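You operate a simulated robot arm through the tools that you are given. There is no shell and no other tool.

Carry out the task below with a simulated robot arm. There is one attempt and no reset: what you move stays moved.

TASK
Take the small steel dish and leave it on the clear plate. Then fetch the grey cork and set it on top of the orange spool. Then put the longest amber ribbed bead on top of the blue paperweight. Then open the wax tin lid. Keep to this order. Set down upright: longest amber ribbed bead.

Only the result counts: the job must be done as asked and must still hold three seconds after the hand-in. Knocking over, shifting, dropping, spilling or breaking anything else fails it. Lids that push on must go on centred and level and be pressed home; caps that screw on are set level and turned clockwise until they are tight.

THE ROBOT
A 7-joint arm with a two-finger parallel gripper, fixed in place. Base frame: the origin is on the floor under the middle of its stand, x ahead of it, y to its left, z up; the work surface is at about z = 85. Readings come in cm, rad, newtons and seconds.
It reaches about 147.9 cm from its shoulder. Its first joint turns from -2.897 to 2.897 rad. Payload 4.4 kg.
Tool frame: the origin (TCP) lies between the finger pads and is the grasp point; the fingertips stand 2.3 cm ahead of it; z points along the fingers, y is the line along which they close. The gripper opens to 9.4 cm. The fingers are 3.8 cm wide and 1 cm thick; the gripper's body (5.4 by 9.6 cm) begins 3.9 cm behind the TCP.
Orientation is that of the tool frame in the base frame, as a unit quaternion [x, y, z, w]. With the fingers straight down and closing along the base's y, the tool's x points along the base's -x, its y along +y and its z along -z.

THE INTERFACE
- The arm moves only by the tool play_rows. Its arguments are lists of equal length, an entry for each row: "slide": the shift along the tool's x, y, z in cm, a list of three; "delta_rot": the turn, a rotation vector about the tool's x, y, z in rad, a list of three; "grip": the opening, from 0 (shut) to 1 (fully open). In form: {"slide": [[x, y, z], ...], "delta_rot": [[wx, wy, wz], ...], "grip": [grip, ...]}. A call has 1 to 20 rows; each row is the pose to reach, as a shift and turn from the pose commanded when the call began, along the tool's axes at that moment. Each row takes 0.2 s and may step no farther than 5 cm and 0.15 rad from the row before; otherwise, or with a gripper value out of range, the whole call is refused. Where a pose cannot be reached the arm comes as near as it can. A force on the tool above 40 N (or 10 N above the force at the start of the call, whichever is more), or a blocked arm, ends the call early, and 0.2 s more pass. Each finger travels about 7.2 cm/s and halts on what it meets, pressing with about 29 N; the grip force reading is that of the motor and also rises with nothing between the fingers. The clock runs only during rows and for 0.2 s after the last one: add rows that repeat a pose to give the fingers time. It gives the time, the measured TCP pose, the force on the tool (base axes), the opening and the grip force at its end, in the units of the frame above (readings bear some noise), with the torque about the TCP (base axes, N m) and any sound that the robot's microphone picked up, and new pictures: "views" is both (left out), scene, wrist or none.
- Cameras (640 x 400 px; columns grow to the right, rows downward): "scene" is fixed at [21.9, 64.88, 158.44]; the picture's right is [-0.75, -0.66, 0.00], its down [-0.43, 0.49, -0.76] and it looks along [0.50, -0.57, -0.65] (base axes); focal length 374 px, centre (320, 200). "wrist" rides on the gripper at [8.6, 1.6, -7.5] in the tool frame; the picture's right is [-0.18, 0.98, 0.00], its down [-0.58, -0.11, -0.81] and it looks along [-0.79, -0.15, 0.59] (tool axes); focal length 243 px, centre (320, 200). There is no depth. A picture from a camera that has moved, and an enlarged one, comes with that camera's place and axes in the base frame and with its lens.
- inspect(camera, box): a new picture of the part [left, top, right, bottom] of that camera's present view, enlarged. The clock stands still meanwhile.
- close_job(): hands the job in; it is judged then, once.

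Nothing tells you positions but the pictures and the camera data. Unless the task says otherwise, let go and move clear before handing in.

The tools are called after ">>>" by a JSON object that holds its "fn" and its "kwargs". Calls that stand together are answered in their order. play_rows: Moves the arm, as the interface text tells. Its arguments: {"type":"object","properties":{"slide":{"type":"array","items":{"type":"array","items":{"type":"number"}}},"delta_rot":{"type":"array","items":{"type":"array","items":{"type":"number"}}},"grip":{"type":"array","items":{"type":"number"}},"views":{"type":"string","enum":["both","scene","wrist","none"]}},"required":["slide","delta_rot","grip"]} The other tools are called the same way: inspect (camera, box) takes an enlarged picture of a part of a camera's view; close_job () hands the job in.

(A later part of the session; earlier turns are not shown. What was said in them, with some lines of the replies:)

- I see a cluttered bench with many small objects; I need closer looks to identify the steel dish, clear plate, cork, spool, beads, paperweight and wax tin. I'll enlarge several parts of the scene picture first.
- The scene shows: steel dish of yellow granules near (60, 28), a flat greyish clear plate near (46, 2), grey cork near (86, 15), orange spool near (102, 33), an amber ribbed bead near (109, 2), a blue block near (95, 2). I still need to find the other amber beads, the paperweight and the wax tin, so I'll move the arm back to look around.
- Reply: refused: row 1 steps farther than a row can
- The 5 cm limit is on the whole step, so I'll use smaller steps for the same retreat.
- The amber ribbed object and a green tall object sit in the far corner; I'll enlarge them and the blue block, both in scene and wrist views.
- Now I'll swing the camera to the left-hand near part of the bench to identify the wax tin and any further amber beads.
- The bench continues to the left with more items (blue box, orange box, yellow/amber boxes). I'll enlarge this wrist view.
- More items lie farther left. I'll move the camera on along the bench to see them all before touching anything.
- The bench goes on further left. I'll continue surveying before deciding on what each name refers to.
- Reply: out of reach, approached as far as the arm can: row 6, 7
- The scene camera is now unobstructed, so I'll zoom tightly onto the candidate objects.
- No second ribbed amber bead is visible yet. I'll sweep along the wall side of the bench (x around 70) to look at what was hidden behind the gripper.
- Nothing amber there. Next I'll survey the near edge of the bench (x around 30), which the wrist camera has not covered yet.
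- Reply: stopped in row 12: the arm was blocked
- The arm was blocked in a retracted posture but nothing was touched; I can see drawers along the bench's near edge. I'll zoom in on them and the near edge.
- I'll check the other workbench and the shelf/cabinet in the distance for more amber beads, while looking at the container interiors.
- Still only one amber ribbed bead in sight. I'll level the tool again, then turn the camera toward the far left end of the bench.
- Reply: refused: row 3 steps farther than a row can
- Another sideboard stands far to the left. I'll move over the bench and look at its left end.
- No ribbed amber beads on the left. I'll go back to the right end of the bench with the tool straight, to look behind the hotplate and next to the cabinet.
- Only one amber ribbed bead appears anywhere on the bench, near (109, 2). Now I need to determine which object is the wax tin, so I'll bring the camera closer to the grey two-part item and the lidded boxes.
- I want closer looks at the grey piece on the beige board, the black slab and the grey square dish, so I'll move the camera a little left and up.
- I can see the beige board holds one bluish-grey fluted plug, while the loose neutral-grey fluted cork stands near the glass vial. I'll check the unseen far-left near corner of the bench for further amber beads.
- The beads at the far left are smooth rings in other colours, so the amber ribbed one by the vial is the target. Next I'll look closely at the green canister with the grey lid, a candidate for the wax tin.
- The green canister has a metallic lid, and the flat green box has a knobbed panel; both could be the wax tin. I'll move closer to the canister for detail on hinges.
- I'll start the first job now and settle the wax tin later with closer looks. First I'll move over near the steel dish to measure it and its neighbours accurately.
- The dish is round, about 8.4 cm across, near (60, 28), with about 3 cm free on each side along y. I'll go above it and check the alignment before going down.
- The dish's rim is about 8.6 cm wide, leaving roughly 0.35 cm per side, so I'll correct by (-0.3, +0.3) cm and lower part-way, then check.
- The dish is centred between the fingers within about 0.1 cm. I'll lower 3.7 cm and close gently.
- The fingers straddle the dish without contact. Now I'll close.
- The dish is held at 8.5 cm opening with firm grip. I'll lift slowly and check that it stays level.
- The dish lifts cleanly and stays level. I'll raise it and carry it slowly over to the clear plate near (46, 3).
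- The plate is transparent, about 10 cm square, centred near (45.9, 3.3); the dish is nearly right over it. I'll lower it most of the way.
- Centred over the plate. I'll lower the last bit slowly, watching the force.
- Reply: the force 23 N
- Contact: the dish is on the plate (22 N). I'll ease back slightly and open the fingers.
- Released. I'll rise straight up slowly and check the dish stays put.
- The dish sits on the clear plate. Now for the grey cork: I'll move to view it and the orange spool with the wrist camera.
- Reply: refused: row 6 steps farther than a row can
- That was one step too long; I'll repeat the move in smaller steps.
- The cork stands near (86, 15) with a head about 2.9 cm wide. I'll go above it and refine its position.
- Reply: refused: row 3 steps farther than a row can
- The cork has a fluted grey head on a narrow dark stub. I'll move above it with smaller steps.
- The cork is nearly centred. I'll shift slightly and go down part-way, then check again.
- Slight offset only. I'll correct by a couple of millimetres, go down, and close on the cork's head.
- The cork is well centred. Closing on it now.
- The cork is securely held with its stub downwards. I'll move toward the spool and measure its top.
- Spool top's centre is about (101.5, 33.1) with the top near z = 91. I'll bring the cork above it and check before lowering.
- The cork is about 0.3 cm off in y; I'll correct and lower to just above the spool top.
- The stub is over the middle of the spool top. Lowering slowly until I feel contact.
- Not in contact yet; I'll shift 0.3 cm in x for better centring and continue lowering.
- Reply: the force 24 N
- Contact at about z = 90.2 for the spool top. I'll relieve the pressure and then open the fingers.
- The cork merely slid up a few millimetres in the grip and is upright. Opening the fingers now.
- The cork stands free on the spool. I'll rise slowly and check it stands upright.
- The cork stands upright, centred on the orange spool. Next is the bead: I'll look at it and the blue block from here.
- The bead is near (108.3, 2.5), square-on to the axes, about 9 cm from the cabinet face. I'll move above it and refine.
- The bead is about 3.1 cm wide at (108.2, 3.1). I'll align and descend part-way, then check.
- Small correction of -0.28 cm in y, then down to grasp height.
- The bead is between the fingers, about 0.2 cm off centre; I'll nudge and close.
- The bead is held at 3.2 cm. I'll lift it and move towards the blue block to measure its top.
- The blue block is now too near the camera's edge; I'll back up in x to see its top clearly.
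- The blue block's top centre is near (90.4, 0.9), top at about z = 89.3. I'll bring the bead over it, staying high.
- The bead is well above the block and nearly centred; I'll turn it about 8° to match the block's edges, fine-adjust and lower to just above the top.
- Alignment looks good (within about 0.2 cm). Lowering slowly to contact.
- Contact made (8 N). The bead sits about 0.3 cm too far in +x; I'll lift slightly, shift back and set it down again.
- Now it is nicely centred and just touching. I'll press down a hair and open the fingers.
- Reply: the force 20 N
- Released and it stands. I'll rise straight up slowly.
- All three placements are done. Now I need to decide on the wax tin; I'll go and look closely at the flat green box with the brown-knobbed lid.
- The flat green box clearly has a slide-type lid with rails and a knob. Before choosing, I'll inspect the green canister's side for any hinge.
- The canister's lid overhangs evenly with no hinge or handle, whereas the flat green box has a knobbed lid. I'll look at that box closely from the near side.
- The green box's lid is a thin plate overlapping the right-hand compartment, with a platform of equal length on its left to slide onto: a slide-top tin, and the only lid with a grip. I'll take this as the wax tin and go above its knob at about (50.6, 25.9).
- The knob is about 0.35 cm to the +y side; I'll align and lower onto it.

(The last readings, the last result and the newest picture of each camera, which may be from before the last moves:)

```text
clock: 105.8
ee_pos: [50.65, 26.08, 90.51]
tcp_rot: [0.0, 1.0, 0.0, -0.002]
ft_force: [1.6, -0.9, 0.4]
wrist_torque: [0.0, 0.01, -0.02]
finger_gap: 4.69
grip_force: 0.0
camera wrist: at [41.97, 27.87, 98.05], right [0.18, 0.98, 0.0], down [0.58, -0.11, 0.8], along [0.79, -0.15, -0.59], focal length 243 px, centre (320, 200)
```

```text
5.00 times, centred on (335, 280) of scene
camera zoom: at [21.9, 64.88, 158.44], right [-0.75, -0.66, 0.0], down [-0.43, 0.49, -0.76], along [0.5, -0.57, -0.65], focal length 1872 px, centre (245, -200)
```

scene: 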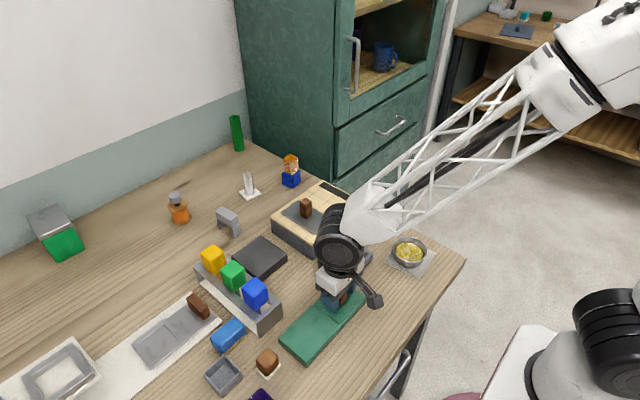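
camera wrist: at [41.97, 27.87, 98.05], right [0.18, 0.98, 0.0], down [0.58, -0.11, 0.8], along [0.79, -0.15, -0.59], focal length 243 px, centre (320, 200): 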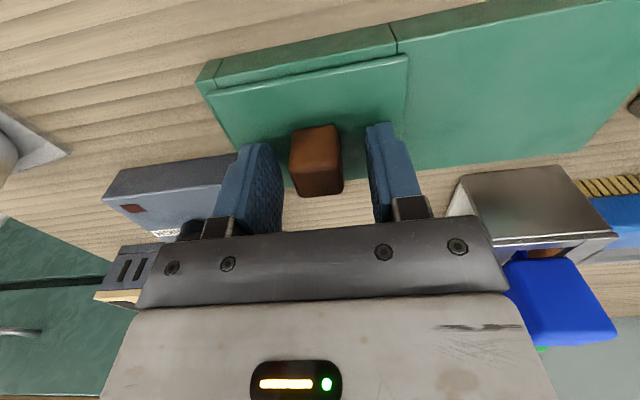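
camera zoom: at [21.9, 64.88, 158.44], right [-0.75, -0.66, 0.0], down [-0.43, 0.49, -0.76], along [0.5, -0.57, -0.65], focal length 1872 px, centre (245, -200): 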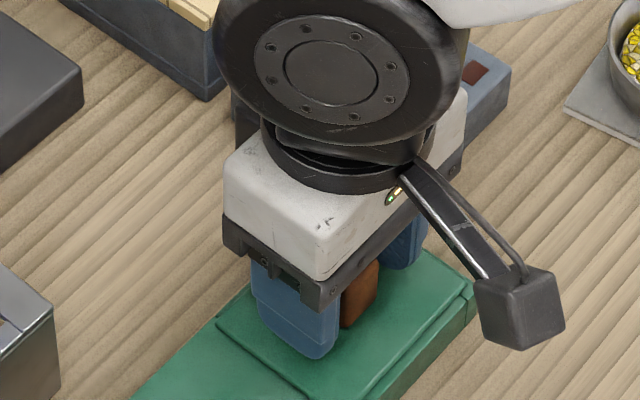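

The knob is centred between the fingers. I'll close on it.

>>> {"fn": "play_rows", "kwargs": {"slide": [[0, 0, 0], [0, 0, 0], [0, 0, 0], [0, 0, 0]], "delta_rot": [[0, 0, 0], [0, 0, 0], [0, 0, 0], [0, 0, 0]], "grip": [0.4, 0.3, 0.1, 0.1], "views": "wrist"}}

```text
clock: 106.8
ee_pos: [50.6, 25.99, 90.59]
tcp_rot: [0.0, 1.0, 0.0, -0.002]
ft_force: [-0.5, 0.1, -0.1]
wrist_torque: [0.03, -0.05, -0.01]
finger_gap: 2.37
grip_force: 45.0
camera wrist: at [41.97, 27.87, 98.05], right [0.18, 0.98, 0.0], down [0.58, -0.11, 0.8], along [0.79, -0.15, -0.59], focal length 243 px, centre (320, 200)
```

wrist: 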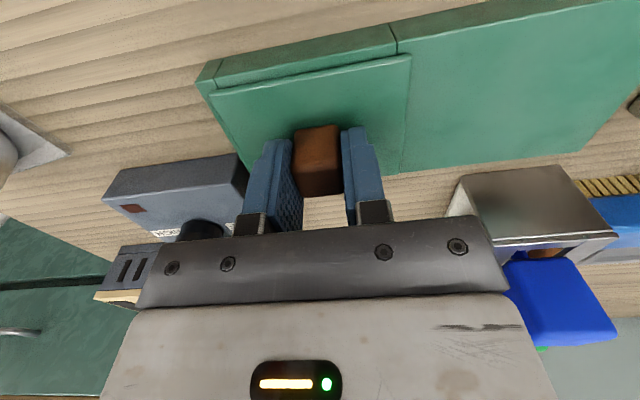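

As the fingers closed, the lid moved slightly to the left relative to its box, confirming it slides. I'll slide it gently 1.5 cm to +y and check.

>>> {"fn": "play_rows", "kwargs": {"slide": [[0, 0.3, 0], [0, 0.6, 0], [0, 0.9, 0], [0, 1.2, 0], [0, 1.5, 0], [0, 1.5, 0]], "delta_rot": [[0, 0, 0], [0, 0, 0], [0, 0, 0], [0, 0, 0], [0, 0, 0], [0, 0, 0]], "grip": [0.1, 0.1, 0.1, 0.1, 0.1, 0.1], "views": "both"}}

>>> {"fn": "inspect", "kwargs": {"camera": "wrist", "box": [150, 0, 450, 210]}}

>>> {"fn": "inspect", "kwargs": {"camera": "scene", "box": [270, 250, 380, 370]}}

```text
clock: 108.2
ee_pos: [50.5, 27.49, 90.56]
tcp_rot: [0.0, 1.0, 0.0, -0.001]
ft_force: [-3.5, -0.3, 19.6]
wrist_torque: [0.0, 0.31, 0.03]
finger_gap: 2.39
grip_force: 44.8
camera wrist: at [41.96, 29.34, 98.04], right [0.18, 0.98, 0.0], down [0.58, -0.11, 0.8], along [0.79, -0.15, -0.59], focal length 243 px, centre (320, 200)
```

scene: 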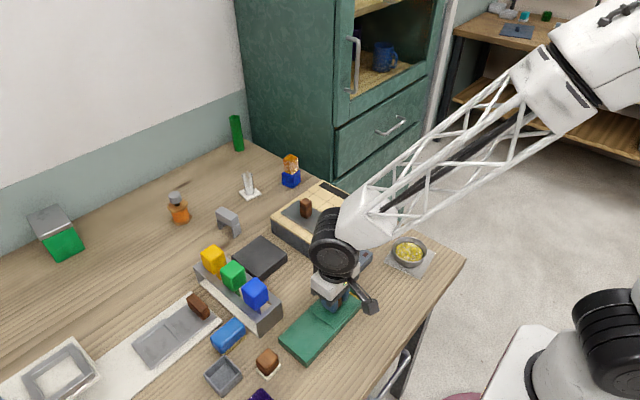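
wrist: 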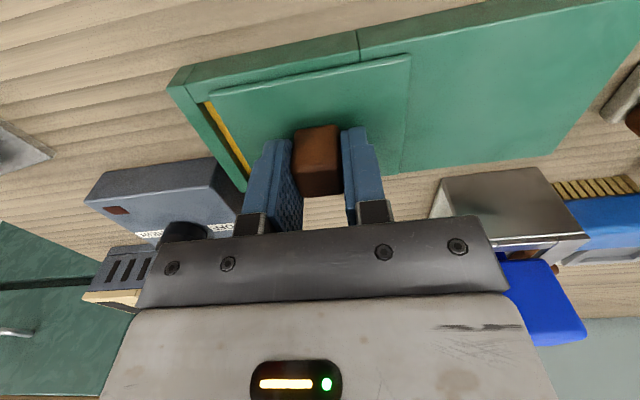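

```text
1.90 times, centred on (300, 105) of wrist
camera zoom: at [41.96, 29.34, 98.04], right [0.18, 0.98, 0.0], down [0.58, -0.11, 0.8], along [0.79, -0.15, -0.59], focal length 462 px, centre (358, 381)
```

zoom: 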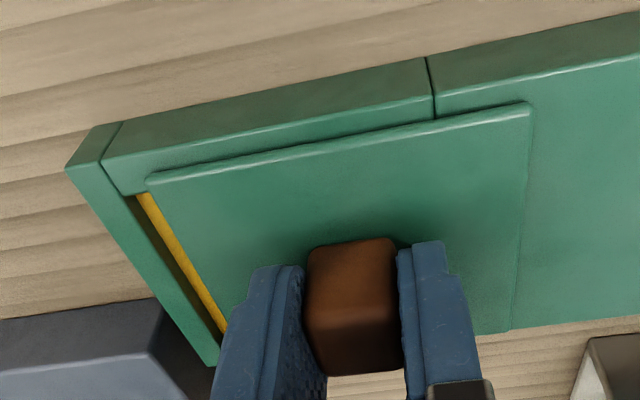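

```text
3.33 times, centred on (325, 310) of scene
camera zoom: at [21.9, 64.88, 158.44], right [-0.75, -0.66, 0.0], down [-0.43, 0.49, -0.76], along [0.5, -0.57, -0.65], focal length 1248 px, centre (303, -167)
```

zoom: 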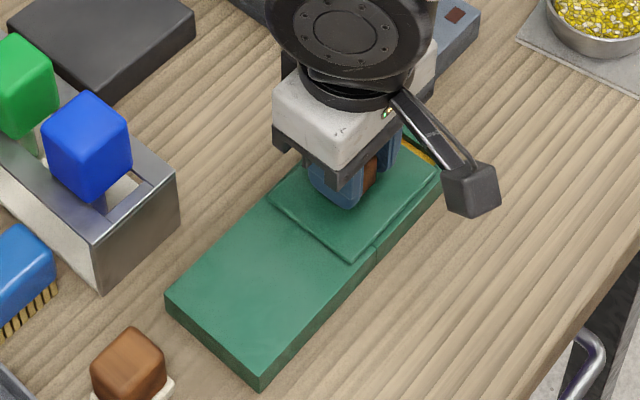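

The lid slides open and yellow wax is visible underneath, so this is the wax tin. I'll keep sliding it gently, easing slightly upward to reduce the vertical load.

>>> {"fn": "play_rows", "kwargs": {"slide": [[0, 0, -0.08], [0, 0.3, -0.1], [0, 0.7, -0.1], [0, 1.1, -0.1], [0, 1.5, -0.1], [0, 1.9, -0.1], [0, 2.3, -0.1], [0, 2.7, -0.1], [0, 3.1, -0.1], [0, 3.5, -0.1], [0, 3.5, -0.1]], "delta_rot": [[0, 0, 0], [0, 0, 0], [0, 0, 0], [0, 0, 0], [0, 0, 0], [0, 0, 0], [0, 0, 0], [0, 0, 0], [0, 0, 0], [0, 0, 0], [0, 0, 0]], "grip": [0.1, 0.1, 0.1, 0.1, 0.1, 0.1, 0.1, 0.1, 0.1, 0.1, 0.1], "views": "both"}}

>>> {"fn": "inspect", "kwargs": {"camera": "scene", "box": [270, 250, 380, 370]}}

```text
clock: 110.2
ee_pos: [50.61, 30.7, 90.5]
tcp_rot: [0.0, 1.0, -0.001, -0.002]
ft_force: [7.3, -0.7, -7.0]
wrist_torque: [0.03, -0.3, 0.13]
finger_gap: 2.4
grip_force: 45.0
stopped in row 10: the force on the tool passed its limit at 40 N (the readings are from after the stop); the commanded pose is now the measured one
camera wrist: at [41.96, 32.43, 98.05], right [0.18, 0.98, 0.0], down [0.58, -0.11, 0.8], along [0.79, -0.15, -0.59], focal length 243 px, centre (320, 200)
```

scene: 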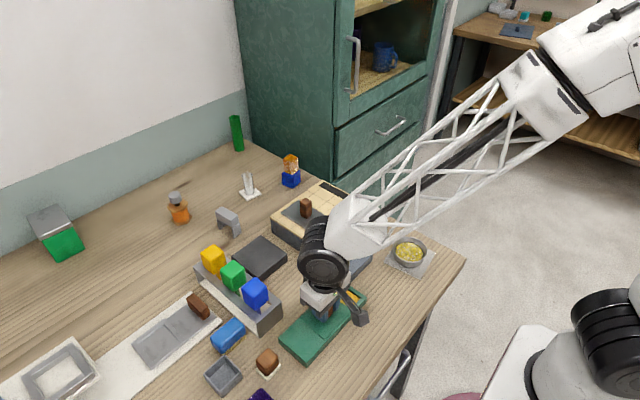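
wrist: 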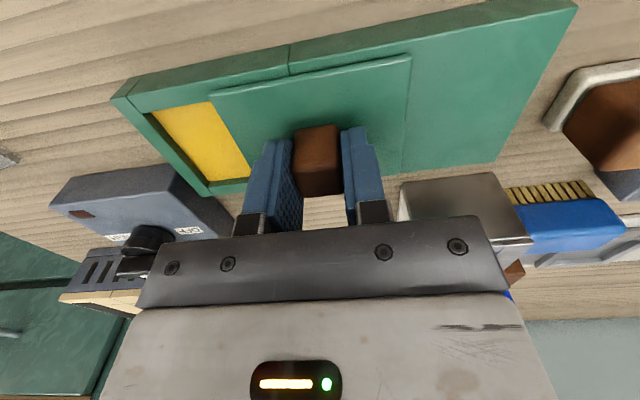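

```text
3.33 times, centred on (325, 310) of scene
camera zoom: at [21.9, 64.88, 158.44], right [-0.75, -0.66, 0.0], down [-0.43, 0.49, -0.76], along [0.5, -0.57, -0.65], focal length 1248 px, centre (303, -167)
```

zoom: 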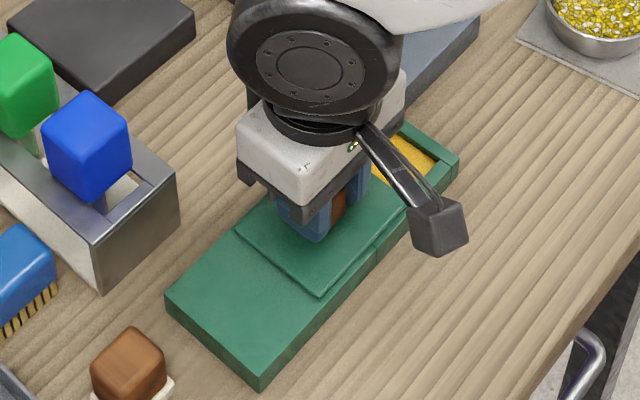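

The lid is about half open; the tight grip on a guided lid built up side forces. I'll loosen the fingers slightly and push the knob with the rear finger instead.

>>> {"fn": "play_rows", "kwargs": {"slide": [[0, 0, 0], [0, 0, 0], [0, 0, 0]], "delta_rot": [[0, 0, 0], [0, 0, 0], [0, 0, 0]], "grip": [0.3, 0.34, 0.34], "views": "none"}}

>>> {"fn": "play_rows", "kwargs": {"slide": [[0, 0.2, -0.1], [0, 0.5, -0.1], [0, 0.9, -0.1], [0, 1.3, -0.1], [0, 1.7, -0.1], [0, 2.1, -0.1], [0, 2.5, -0.1], [0, 2.5, -0.1]], "delta_rot": [[0, 0, 0], [0, 0, 0], [0, 0, 0], [0, 0, 0], [0, 0, 0], [0, 0, 0], [0, 0, 0], [0, 0, 0]], "grip": [0.34, 0.34, 0.34, 0.34, 0.34, 0.34, 0.34, 0.34], "views": "both"}}

>>> {"fn": "inspect", "kwargs": {"camera": "scene", "box": [270, 250, 380, 370]}}

```text
clock: 111.0
ee_pos: [50.56, 30.67, 90.5]
tcp_rot: [0.0, 1.0, -0.001, -0.002]
ft_force: [-0.2, 0.4, -0.3]
wrist_torque: [-0.01, 0.0, -0.01]
finger_gap: 3.21
grip_force: 0.0
```

```text
clock: 112.8
ee_pos: [50.61, 33.23, 90.62]
tcp_rot: [0.0, 1.0, -0.001, -0.002]
ft_force: [0.4, 0.5, 0.1]
wrist_torque: [0.0, 0.01, 0.0]
finger_gap: 3.21
grip_force: 0.5
camera wrist: at [41.95, 34.94, 98.14], right [0.18, 0.98, 0.0], down [0.58, -0.11, 0.8], along [0.79, -0.15, -0.59], focal length 243 px, centre (320, 200)
```

scene: 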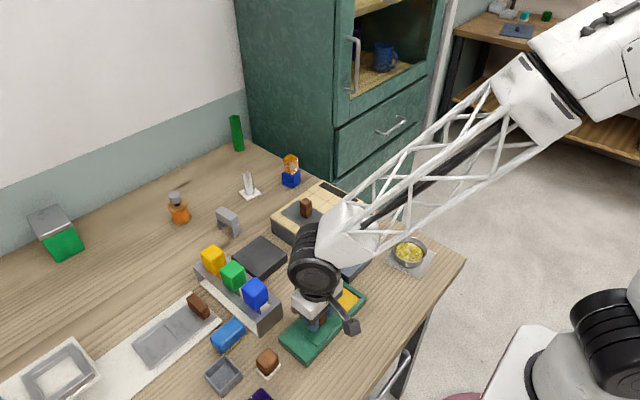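
wrist: 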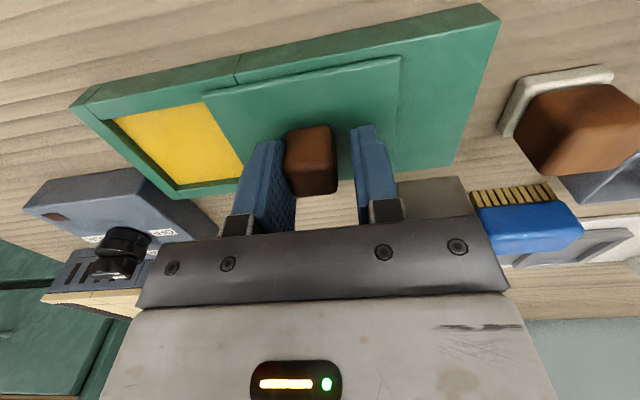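

```text
3.33 times, centred on (325, 310) of scene
camera zoom: at [21.9, 64.88, 158.44], right [-0.75, -0.66, 0.0], down [-0.43, 0.49, -0.76], along [0.5, -0.57, -0.65], focal length 1248 px, centre (303, -167)
```

zoom: 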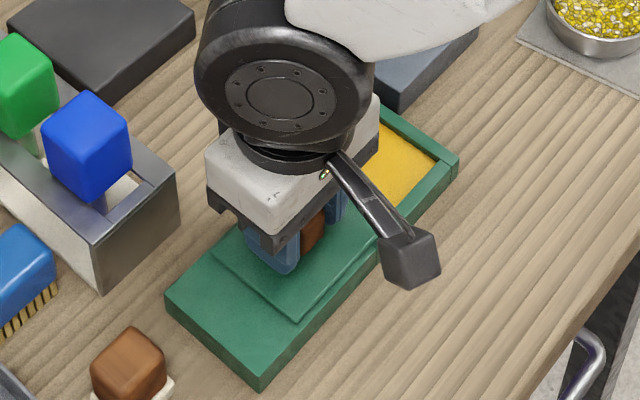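

Pushing works with almost no force and the tin has not moved. I'll continue to the end of the lid's travel.

>>> {"fn": "play_rows", "kwargs": {"slide": [[0, 0.3, 0], [0, 0.6, 0], [0, 0.9, 0], [0, 1.2, 0], [0, 1.5, 0], [0, 1.8, 0], [0, 2.1, 0], [0, 2.4, 0], [0, 2.4, 0]], "delta_rot": [[0, 0, 0], [0, 0, 0], [0, 0, 0], [0, 0, 0], [0, 0, 0], [0, 0, 0], [0, 0, 0], [0, 0, 0], [0, 0, 0]], "grip": [0.34, 0.34, 0.34, 0.34, 0.34, 0.34, 0.34, 0.34, 0.34], "views": "both"}}

>>> {"fn": "inspect", "kwargs": {"camera": "scene", "box": [270, 250, 380, 370]}}

>>> {"fn": "inspect", "kwargs": {"camera": "wrist", "box": [50, 0, 450, 230]}}

```text
clock: 114.8
ee_pos: [50.49, 35.56, 90.69]
tcp_rot: [0.0, 1.0, 0.0, -0.002]
ft_force: [0.1, 0.5, 0.2]
wrist_torque: [0.0, -0.03, 0.0]
finger_gap: 3.18
grip_force: 0.1
camera wrist: at [41.91, 37.38, 98.11], right [0.18, 0.98, 0.0], down [0.58, -0.11, 0.8], along [0.79, -0.15, -0.59], focal length 243 px, centre (320, 200)
```

scene: 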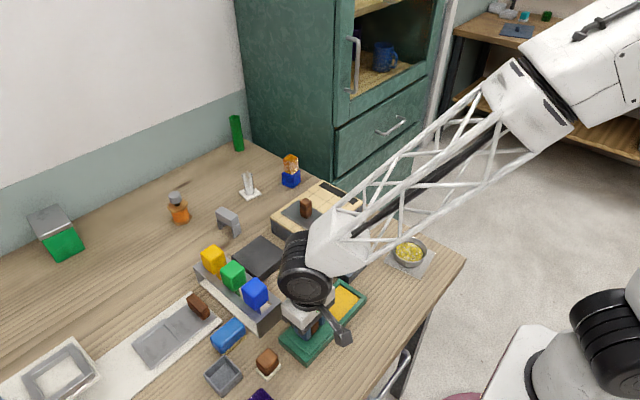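
wrist: 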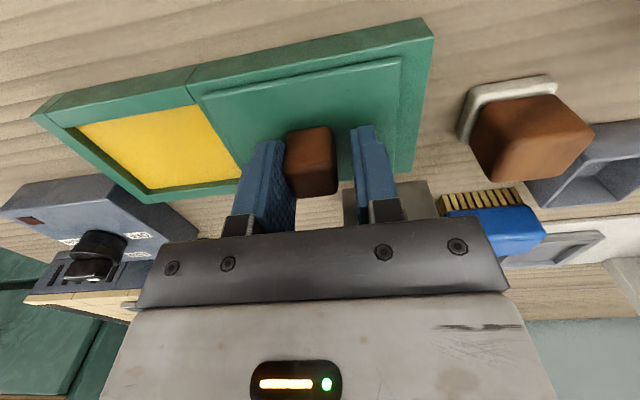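

```text
3.33 times, centred on (325, 310) of scene
camera zoom: at [21.9, 64.88, 158.44], right [-0.75, -0.66, 0.0], down [-0.43, 0.49, -0.76], along [0.5, -0.57, -0.65], focal length 1248 px, centre (303, -167)
```

zoom: 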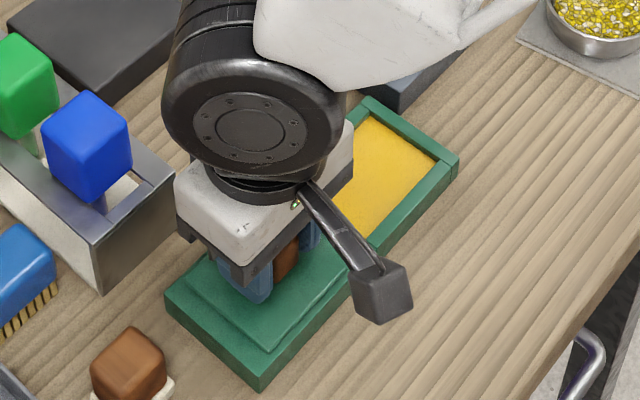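

```text
1.60 times, centred on (250, 115) of wrist
camera zoom: at [41.91, 37.38, 98.11], right [0.18, 0.98, 0.0], down [0.58, -0.11, 0.8], along [0.79, -0.15, -0.59], focal length 388 px, centre (432, 336)
```

zoom: 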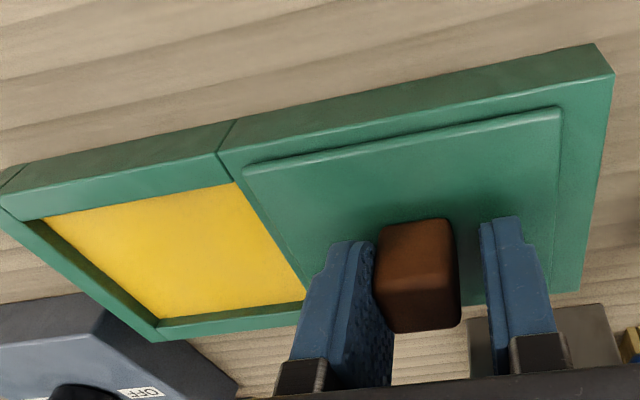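

The compartment is fully exposed. I'll push a little further, softly, to reach the end stop if there is one.

>>> {"fn": "play_rows", "kwargs": {"slide": [[0, 0.2, 0], [0, 0.4, 0], [0, 0.6, 0], [0, 0.8, 0], [0, 0.8, 0]], "delta_rot": [[0, 0, 0], [0, 0, 0], [0, 0, 0], [0, 0, 0], [0, 0, 0]], "grip": [0.34, 0.34, 0.34, 0.34, 0.34], "views": "both"}}

>>> {"fn": "inspect", "kwargs": {"camera": "wrist", "box": [50, 0, 450, 230]}}

>>> {"fn": "inspect", "kwargs": {"camera": "scene", "box": [270, 250, 380, 370]}}

```text
clock: 116.0
ee_pos: [50.72, 36.39, 90.61]
tcp_rot: [-0.001, 1.0, -0.001, -0.003]
ft_force: [-0.1, -0.9, 0.0]
wrist_torque: [-0.04, 0.03, 0.01]
finger_gap: 3.2
grip_force: 0.1
camera wrist: at [41.96, 38.15, 98.12], right [0.18, 0.98, 0.0], down [0.58, -0.11, 0.8], along [0.79, -0.15, -0.59], focal length 243 px, centre (320, 200)
```

scene: 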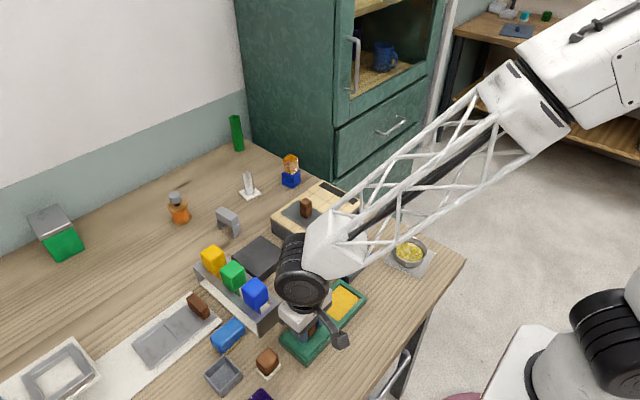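
wrist: 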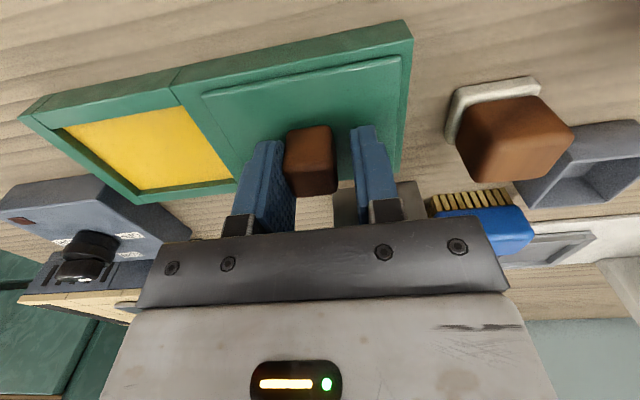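

```text
1.60 times, centred on (250, 115) of wrist
camera zoom: at [41.96, 38.15, 98.12], right [0.18, 0.98, 0.0], down [0.58, -0.11, 0.8], along [0.79, -0.15, -0.59], focal length 388 px, centre (432, 336)
```

zoom: 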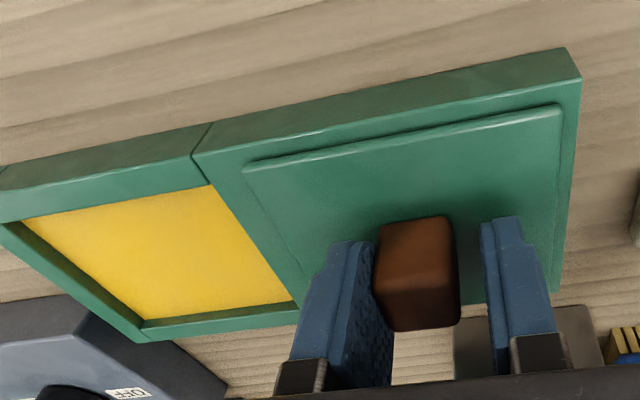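

```text
3.33 times, centred on (325, 310) of scene
camera zoom: at [21.9, 64.88, 158.44], right [-0.75, -0.66, 0.0], down [-0.43, 0.49, -0.76], along [0.5, -0.57, -0.65], focal length 1248 px, centre (303, -167)
```

zoom: 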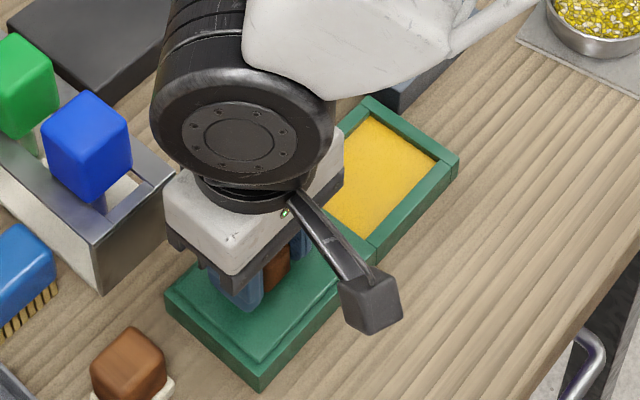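

The tin is fully open, with the lid resting on its platform. I'll open the fingers, rise clear, and check everything.

>>> {"fn": "play_rows", "kwargs": {"slide": [[0, 0, 0], [0, 0, 0], [0, 0, -1], [0, 0, -3], [0, 0, -6], [0, 0, -10], [0, 0, -14], [0, 0, -18], [0, 0, -22], [0, 0, -22]], "delta_rot": [[0, 0, 0], [0, 0, 0], [0, 0, 0], [0, 0, 0], [0, 0, 0], [0, 0, 0], [0, 0, 0], [0, 0, 0], [0, 0, 0], [0, 0, 0]], "grip": [0.45, 0.55, 0.55, 0.55, 0.55, 0.55, 0.55, 0.55, 0.55, 0.55], "views": "both"}}

>>> {"fn": "inspect", "kwargs": {"camera": "wrist", "box": [150, 0, 450, 200]}}

>>> {"fn": "inspect", "kwargs": {"camera": "scene", "box": [270, 250, 380, 370]}}

```text
clock: 118.2
ee_pos: [50.72, 36.36, 112.56]
tcp_rot: [0.0, 1.0, -0.001, -0.002]
ft_force: [-0.9, -0.6, -0.5]
wrist_torque: [0.02, -0.04, -0.03]
finger_gap: 5.18
grip_force: 0.0
camera wrist: at [42.06, 38.08, 120.12], right [0.18, 0.98, 0.0], down [0.58, -0.11, 0.8], along [0.79, -0.15, -0.59], focal length 243 px, centre (320, 200)
```

scene: 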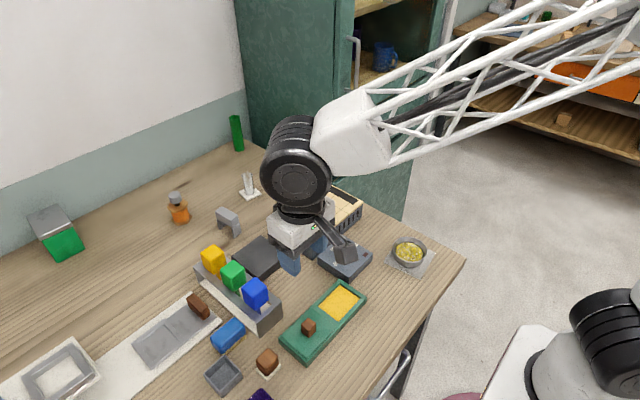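
wrist: 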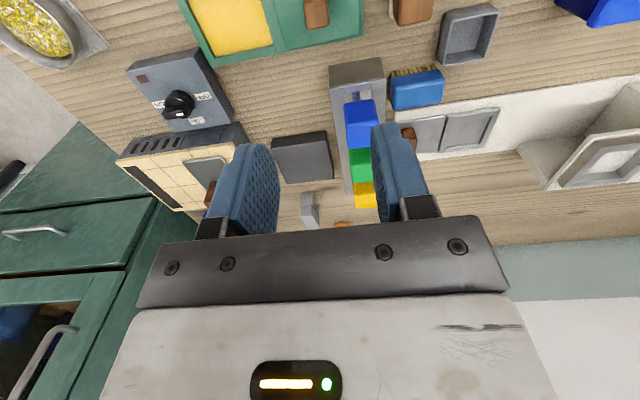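

```text
2.00 times, centred on (300, 100) of wrist
camera zoom: at [42.06, 38.08, 120.12], right [0.18, 0.98, 0.0], down [0.58, -0.11, 0.8], along [0.79, -0.15, -0.59], focal length 485 px, centre (360, 400)
```

zoom: 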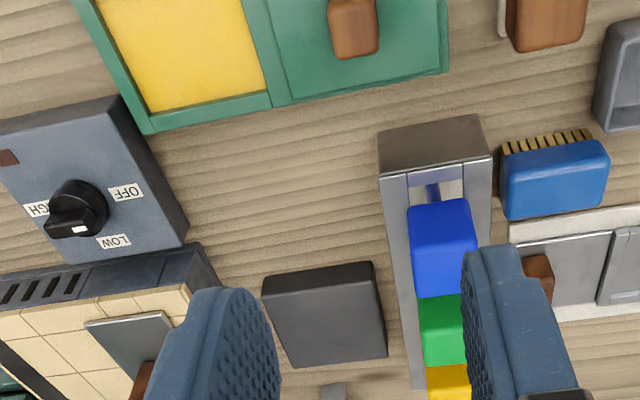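

```text
3.33 times, centred on (325, 310) of scene
camera zoom: at [21.9, 64.88, 158.44], right [-0.75, -0.66, 0.0], down [-0.43, 0.49, -0.76], along [0.5, -0.57, -0.65], focal length 1248 px, centre (303, -167)
```

zoom: 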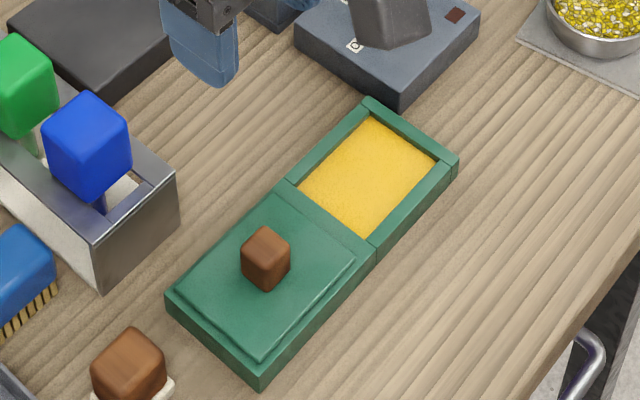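

The wax tin is open with the wax exposed. As a final check I'll look into the purple tub and around for any other amber beads, and verify the earlier placements.

>>> {"fn": "play_rows", "kwargs": {"slide": [[3, 2, -2], [6, 4, -4], [9, 6, -6], [11, 8, -6], [11, 8, -6]], "delta_rot": [[0, 0, 0], [0, 0, 0], [0, 0, 0], [0, 0, 0], [0, 0, 0]], "grip": [0.55, 0.55, 0.55, 0.55, 0.55], "views": "both"}}

>>> {"fn": "inspect", "kwargs": {"camera": "wrist", "box": [200, 0, 440, 130]}}

>>> {"fn": "inspect", "kwargs": {"camera": "scene", "box": [150, 130, 320, 240]}}

>>> {"fn": "inspect", "kwargs": {"camera": "scene", "box": [365, 205, 465, 290]}}

```text
clock: 119.5
ee_pos: [39.89, 44.33, 118.91]
tcp_rot: [0.0, 1.0, -0.002, -0.002]
ft_force: [-0.3, -0.5, 0.1]
wrist_torque: [0.0, -0.02, 0.01]
finger_gap: 5.21
grip_force: 0.0
camera wrist: at [31.26, 46.15, 126.42], right [0.18, 0.98, 0.0], down [0.58, -0.11, 0.8], along [0.79, -0.15, -0.59], focal length 243 px, centre (320, 200)
```

scene: 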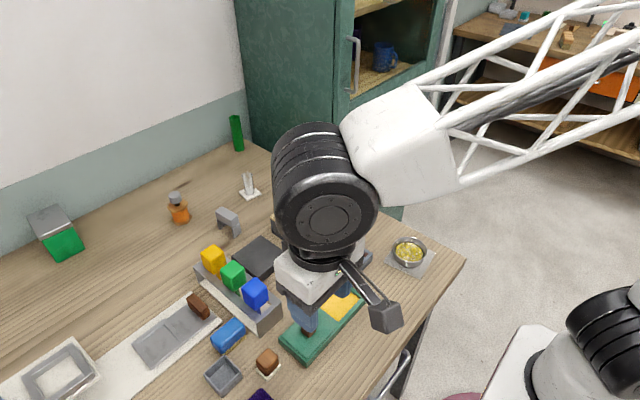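
wrist: 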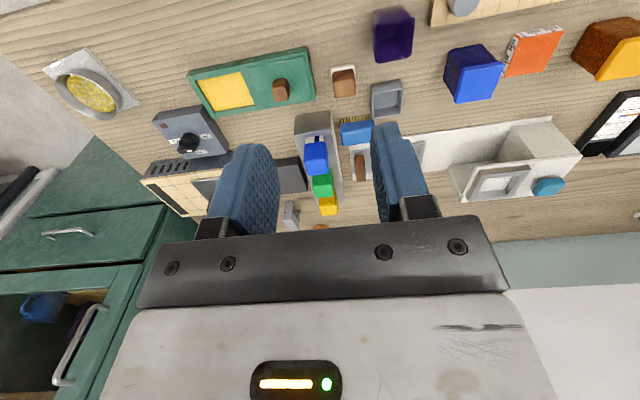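

```text
2.67 times, centred on (320, 65) of wrist
camera zoom: at [31.26, 46.15, 126.42], right [0.18, 0.98, 0.0], down [0.58, -0.11, 0.8], along [0.79, -0.15, -0.59], focal length 647 px, centre (320, 560)
```

zoom: 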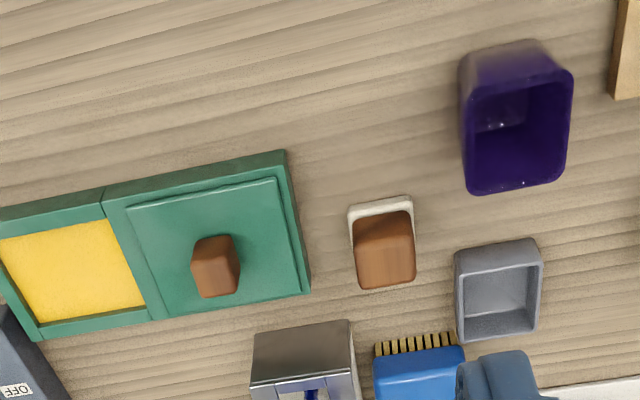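

```text
3.64 times, centred on (235, 185) of scene
camera zoom: at [21.9, 64.88, 158.44], right [-0.75, -0.66, 0.0], down [-0.43, 0.49, -0.76], along [0.5, -0.57, -0.65], focal length 1362 px, centre (629, 254)
```

zoom: 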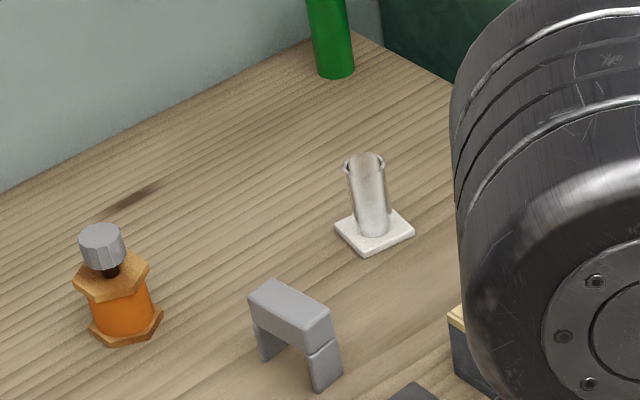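

```text
4.71 times, centred on (415, 248) of scene
camera zoom: at [21.9, 64.88, 158.44], right [-0.75, -0.66, 0.0], down [-0.43, 0.49, -0.76], along [0.5, -0.57, -0.65], focal length 1762 px, centre (-127, -24)
```

zoom: 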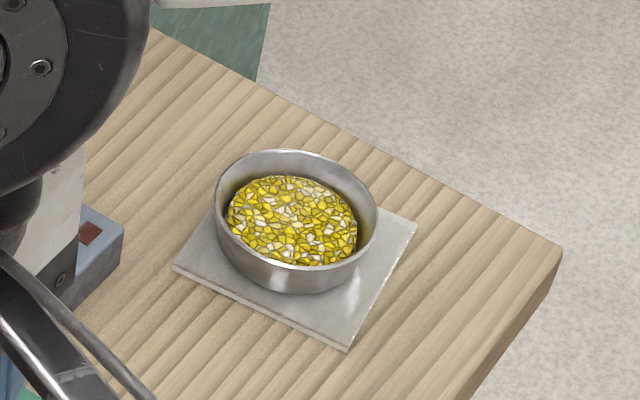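

The tub is empty, the cork and dish are in place. I'll move the arm out of the scene camera's way for one last look at everything.

>>> {"fn": "play_rows", "kwargs": {"slide": [[0, 4.5, -1], [0, 9, -2], [0, 13.5, -3], [0, 18, -4], [0, 22.5, -4], [0, 27, -4], [0, 31.5, -4], [0, 36, -4], [0, 40.5, -4], [0, 45, -4], [0, 50, -4], [0, 55, -4], [0, 59, -4], [0, 62, -4], [0, 62, -4]], "delta_rot": [[0, 0, 0], [0, 0, 0], [0, 0, 0], [0, 0, 0], [0, 0, 0], [0, 0, 0], [0, 0, 0], [0, 0, 0], [0, 0, 0], [0, 0, 0], [0, 0, 0], [0, 0, 0], [0, 0, 0], [0, 0, 0], [0, 0, 0]], "grip": [0.55, 0.55, 0.55, 0.55, 0.55, 0.55, 0.55, 0.55, 0.55, 0.55, 0.55, 0.55, 0.55, 0.55, 0.55], "views": "both"}}

>>> {"fn": "inspect", "kwargs": {"camera": "scene", "box": [150, 130, 320, 240]}}

>>> {"fn": "inspect", "kwargs": {"camera": "scene", "box": [180, 230, 460, 400]}}

```text
clock: 122.7
ee_pos: [39.7, 106.46, 122.65]
tcp_rot: [0.001, 1.0, -0.001, -0.002]
ft_force: [0.1, -0.2, -0.1]
wrist_torque: [-0.02, 0.01, 0.03]
finger_gap: 5.17
grip_force: 0.1
camera wrist: at [31.04, 108.27, 130.19], right [0.18, 0.98, 0.0], down [0.58, -0.11, 0.8], along [0.79, -0.15, -0.59], focal length 243 px, centre (320, 200)
```

scene: 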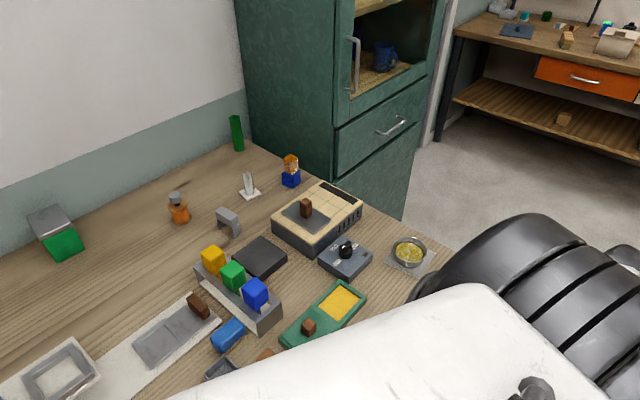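
wrist: 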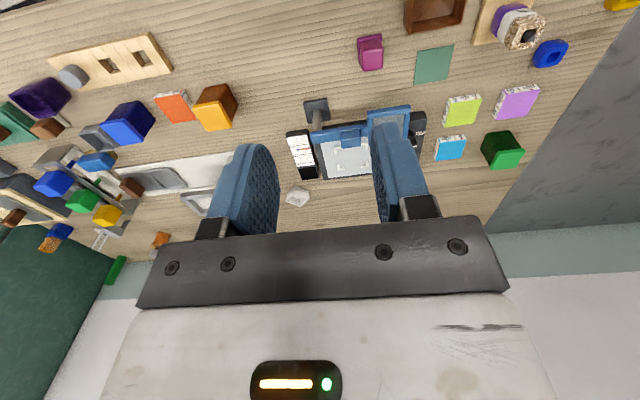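

```text
3.64 times, centred on (235, 185) of scene
camera zoom: at [21.9, 64.88, 158.44], right [-0.75, -0.66, 0.0], down [-0.43, 0.49, -0.76], along [0.5, -0.57, -0.65], focal length 1362 px, centre (629, 254)
```

zoom: 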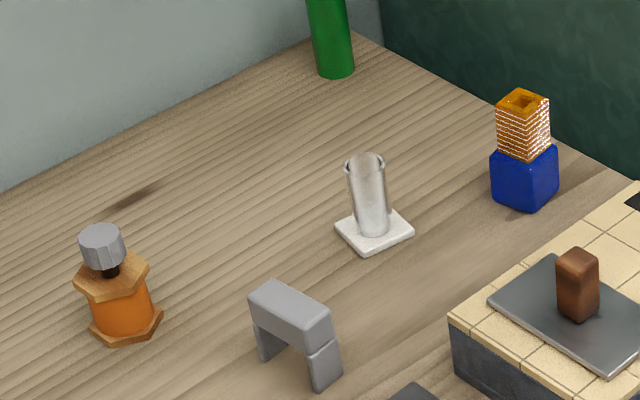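

```text
2.29 times, centred on (320, 315) of scene
camera zoom: at [21.9, 64.88, 158.44], right [-0.75, -0.66, 0.0], down [-0.43, 0.49, -0.76], along [0.5, -0.57, -0.65], focal length 856 px, centre (320, -63)
```

zoom: 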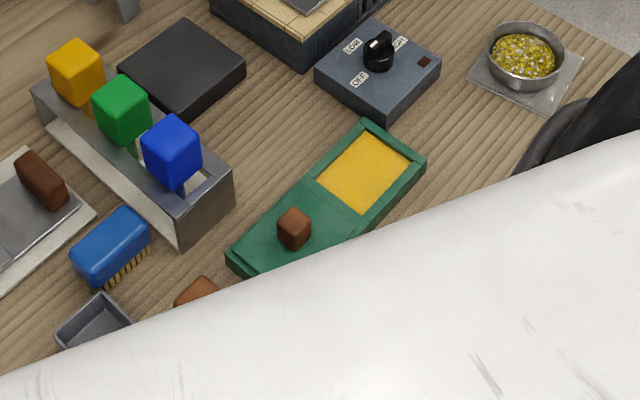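

Everything looks right. One last check: comparing the colour of the plug in the beige board with the cork I moved.

>>> {"fn": "inspect", "kwargs": {"camera": "wrist", "box": [40, 25, 190, 125]}}

>>> {"fn": "inspect", "kwargs": {"camera": "scene", "box": [155, 180, 205, 230]}}

```text
4.00 times, centred on (115, 75) of wrist
camera zoom: at [31.04, 108.27, 130.19], right [0.18, 0.98, 0.0], down [0.58, -0.11, 0.8], along [0.79, -0.15, -0.59], focal length 970 px, centre (1140, 700)
```

zoom: 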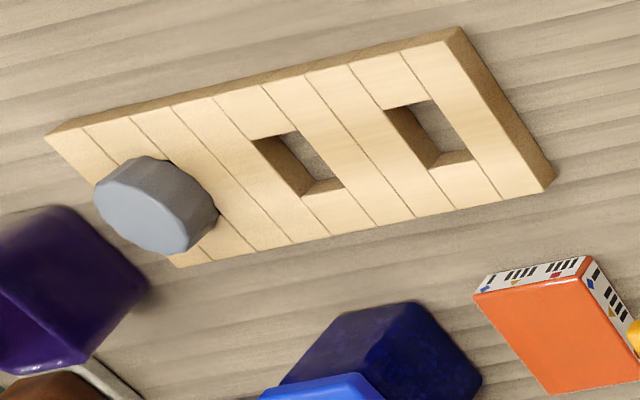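

```text
8.00 times, centred on (180, 205) of scene
camera zoom: at [21.9, 64.88, 158.44], right [-0.75, -0.66, 0.0], down [-0.43, 0.49, -0.76], along [0.5, -0.57, -0.65], focal length 2996 px, centre (1440, 160)
```

zoom: 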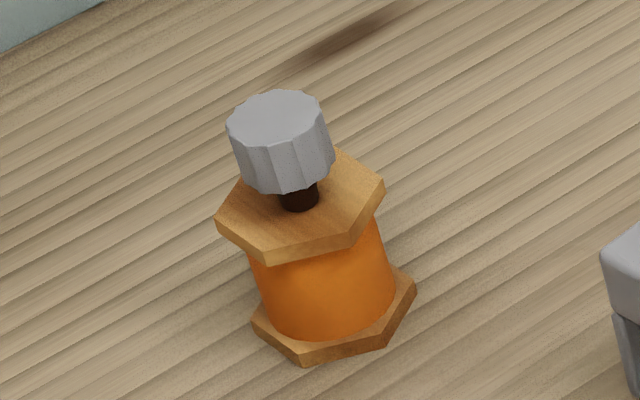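

The board's plug is bluish slate while the moved cork is plain grey, so the right one is on the spool. The dish is on the clear plate, the cork on the orange spool, the amber ribbed bead upright on the blue paperweight, and the wax tin is open; the arm is clear, so I hand in.

>>> {"fn": "close_job", "kwargs": {}}

```text
The job is handed in.
```

I carried out all four steps in the order you gave and handed the job in. After the last move, with the arm clear, the pictures showed everything in place and nothing else visibly disturbed. No verdict came back, so I don't know how it was judged.

- **Steel dish:** the round dish with the yellow granules sits on the clear plate, and nothing spilled.
- **Grey cork:** it stands upright, centred on the orange spool. A similar plug in the beige board is more bluish, so I left it alone.
- **Amber ribbed bead:** it stands upright, centred on the blue rounded block near the cabinet, which I took to be the paperweight.
- **Wax tin:** I took this to be the flat green box with the brown knob. Its lid slid off to one side and showed yellow wax underneath. The compartment is fully uncovered.

I couldn't confirm that the bead is the longest. It was the only amber ribbed bead I could find on the bench. I didn't open any drawers or the cabinet to look for others, so if longer ones are stored there, I moved the wrong one.
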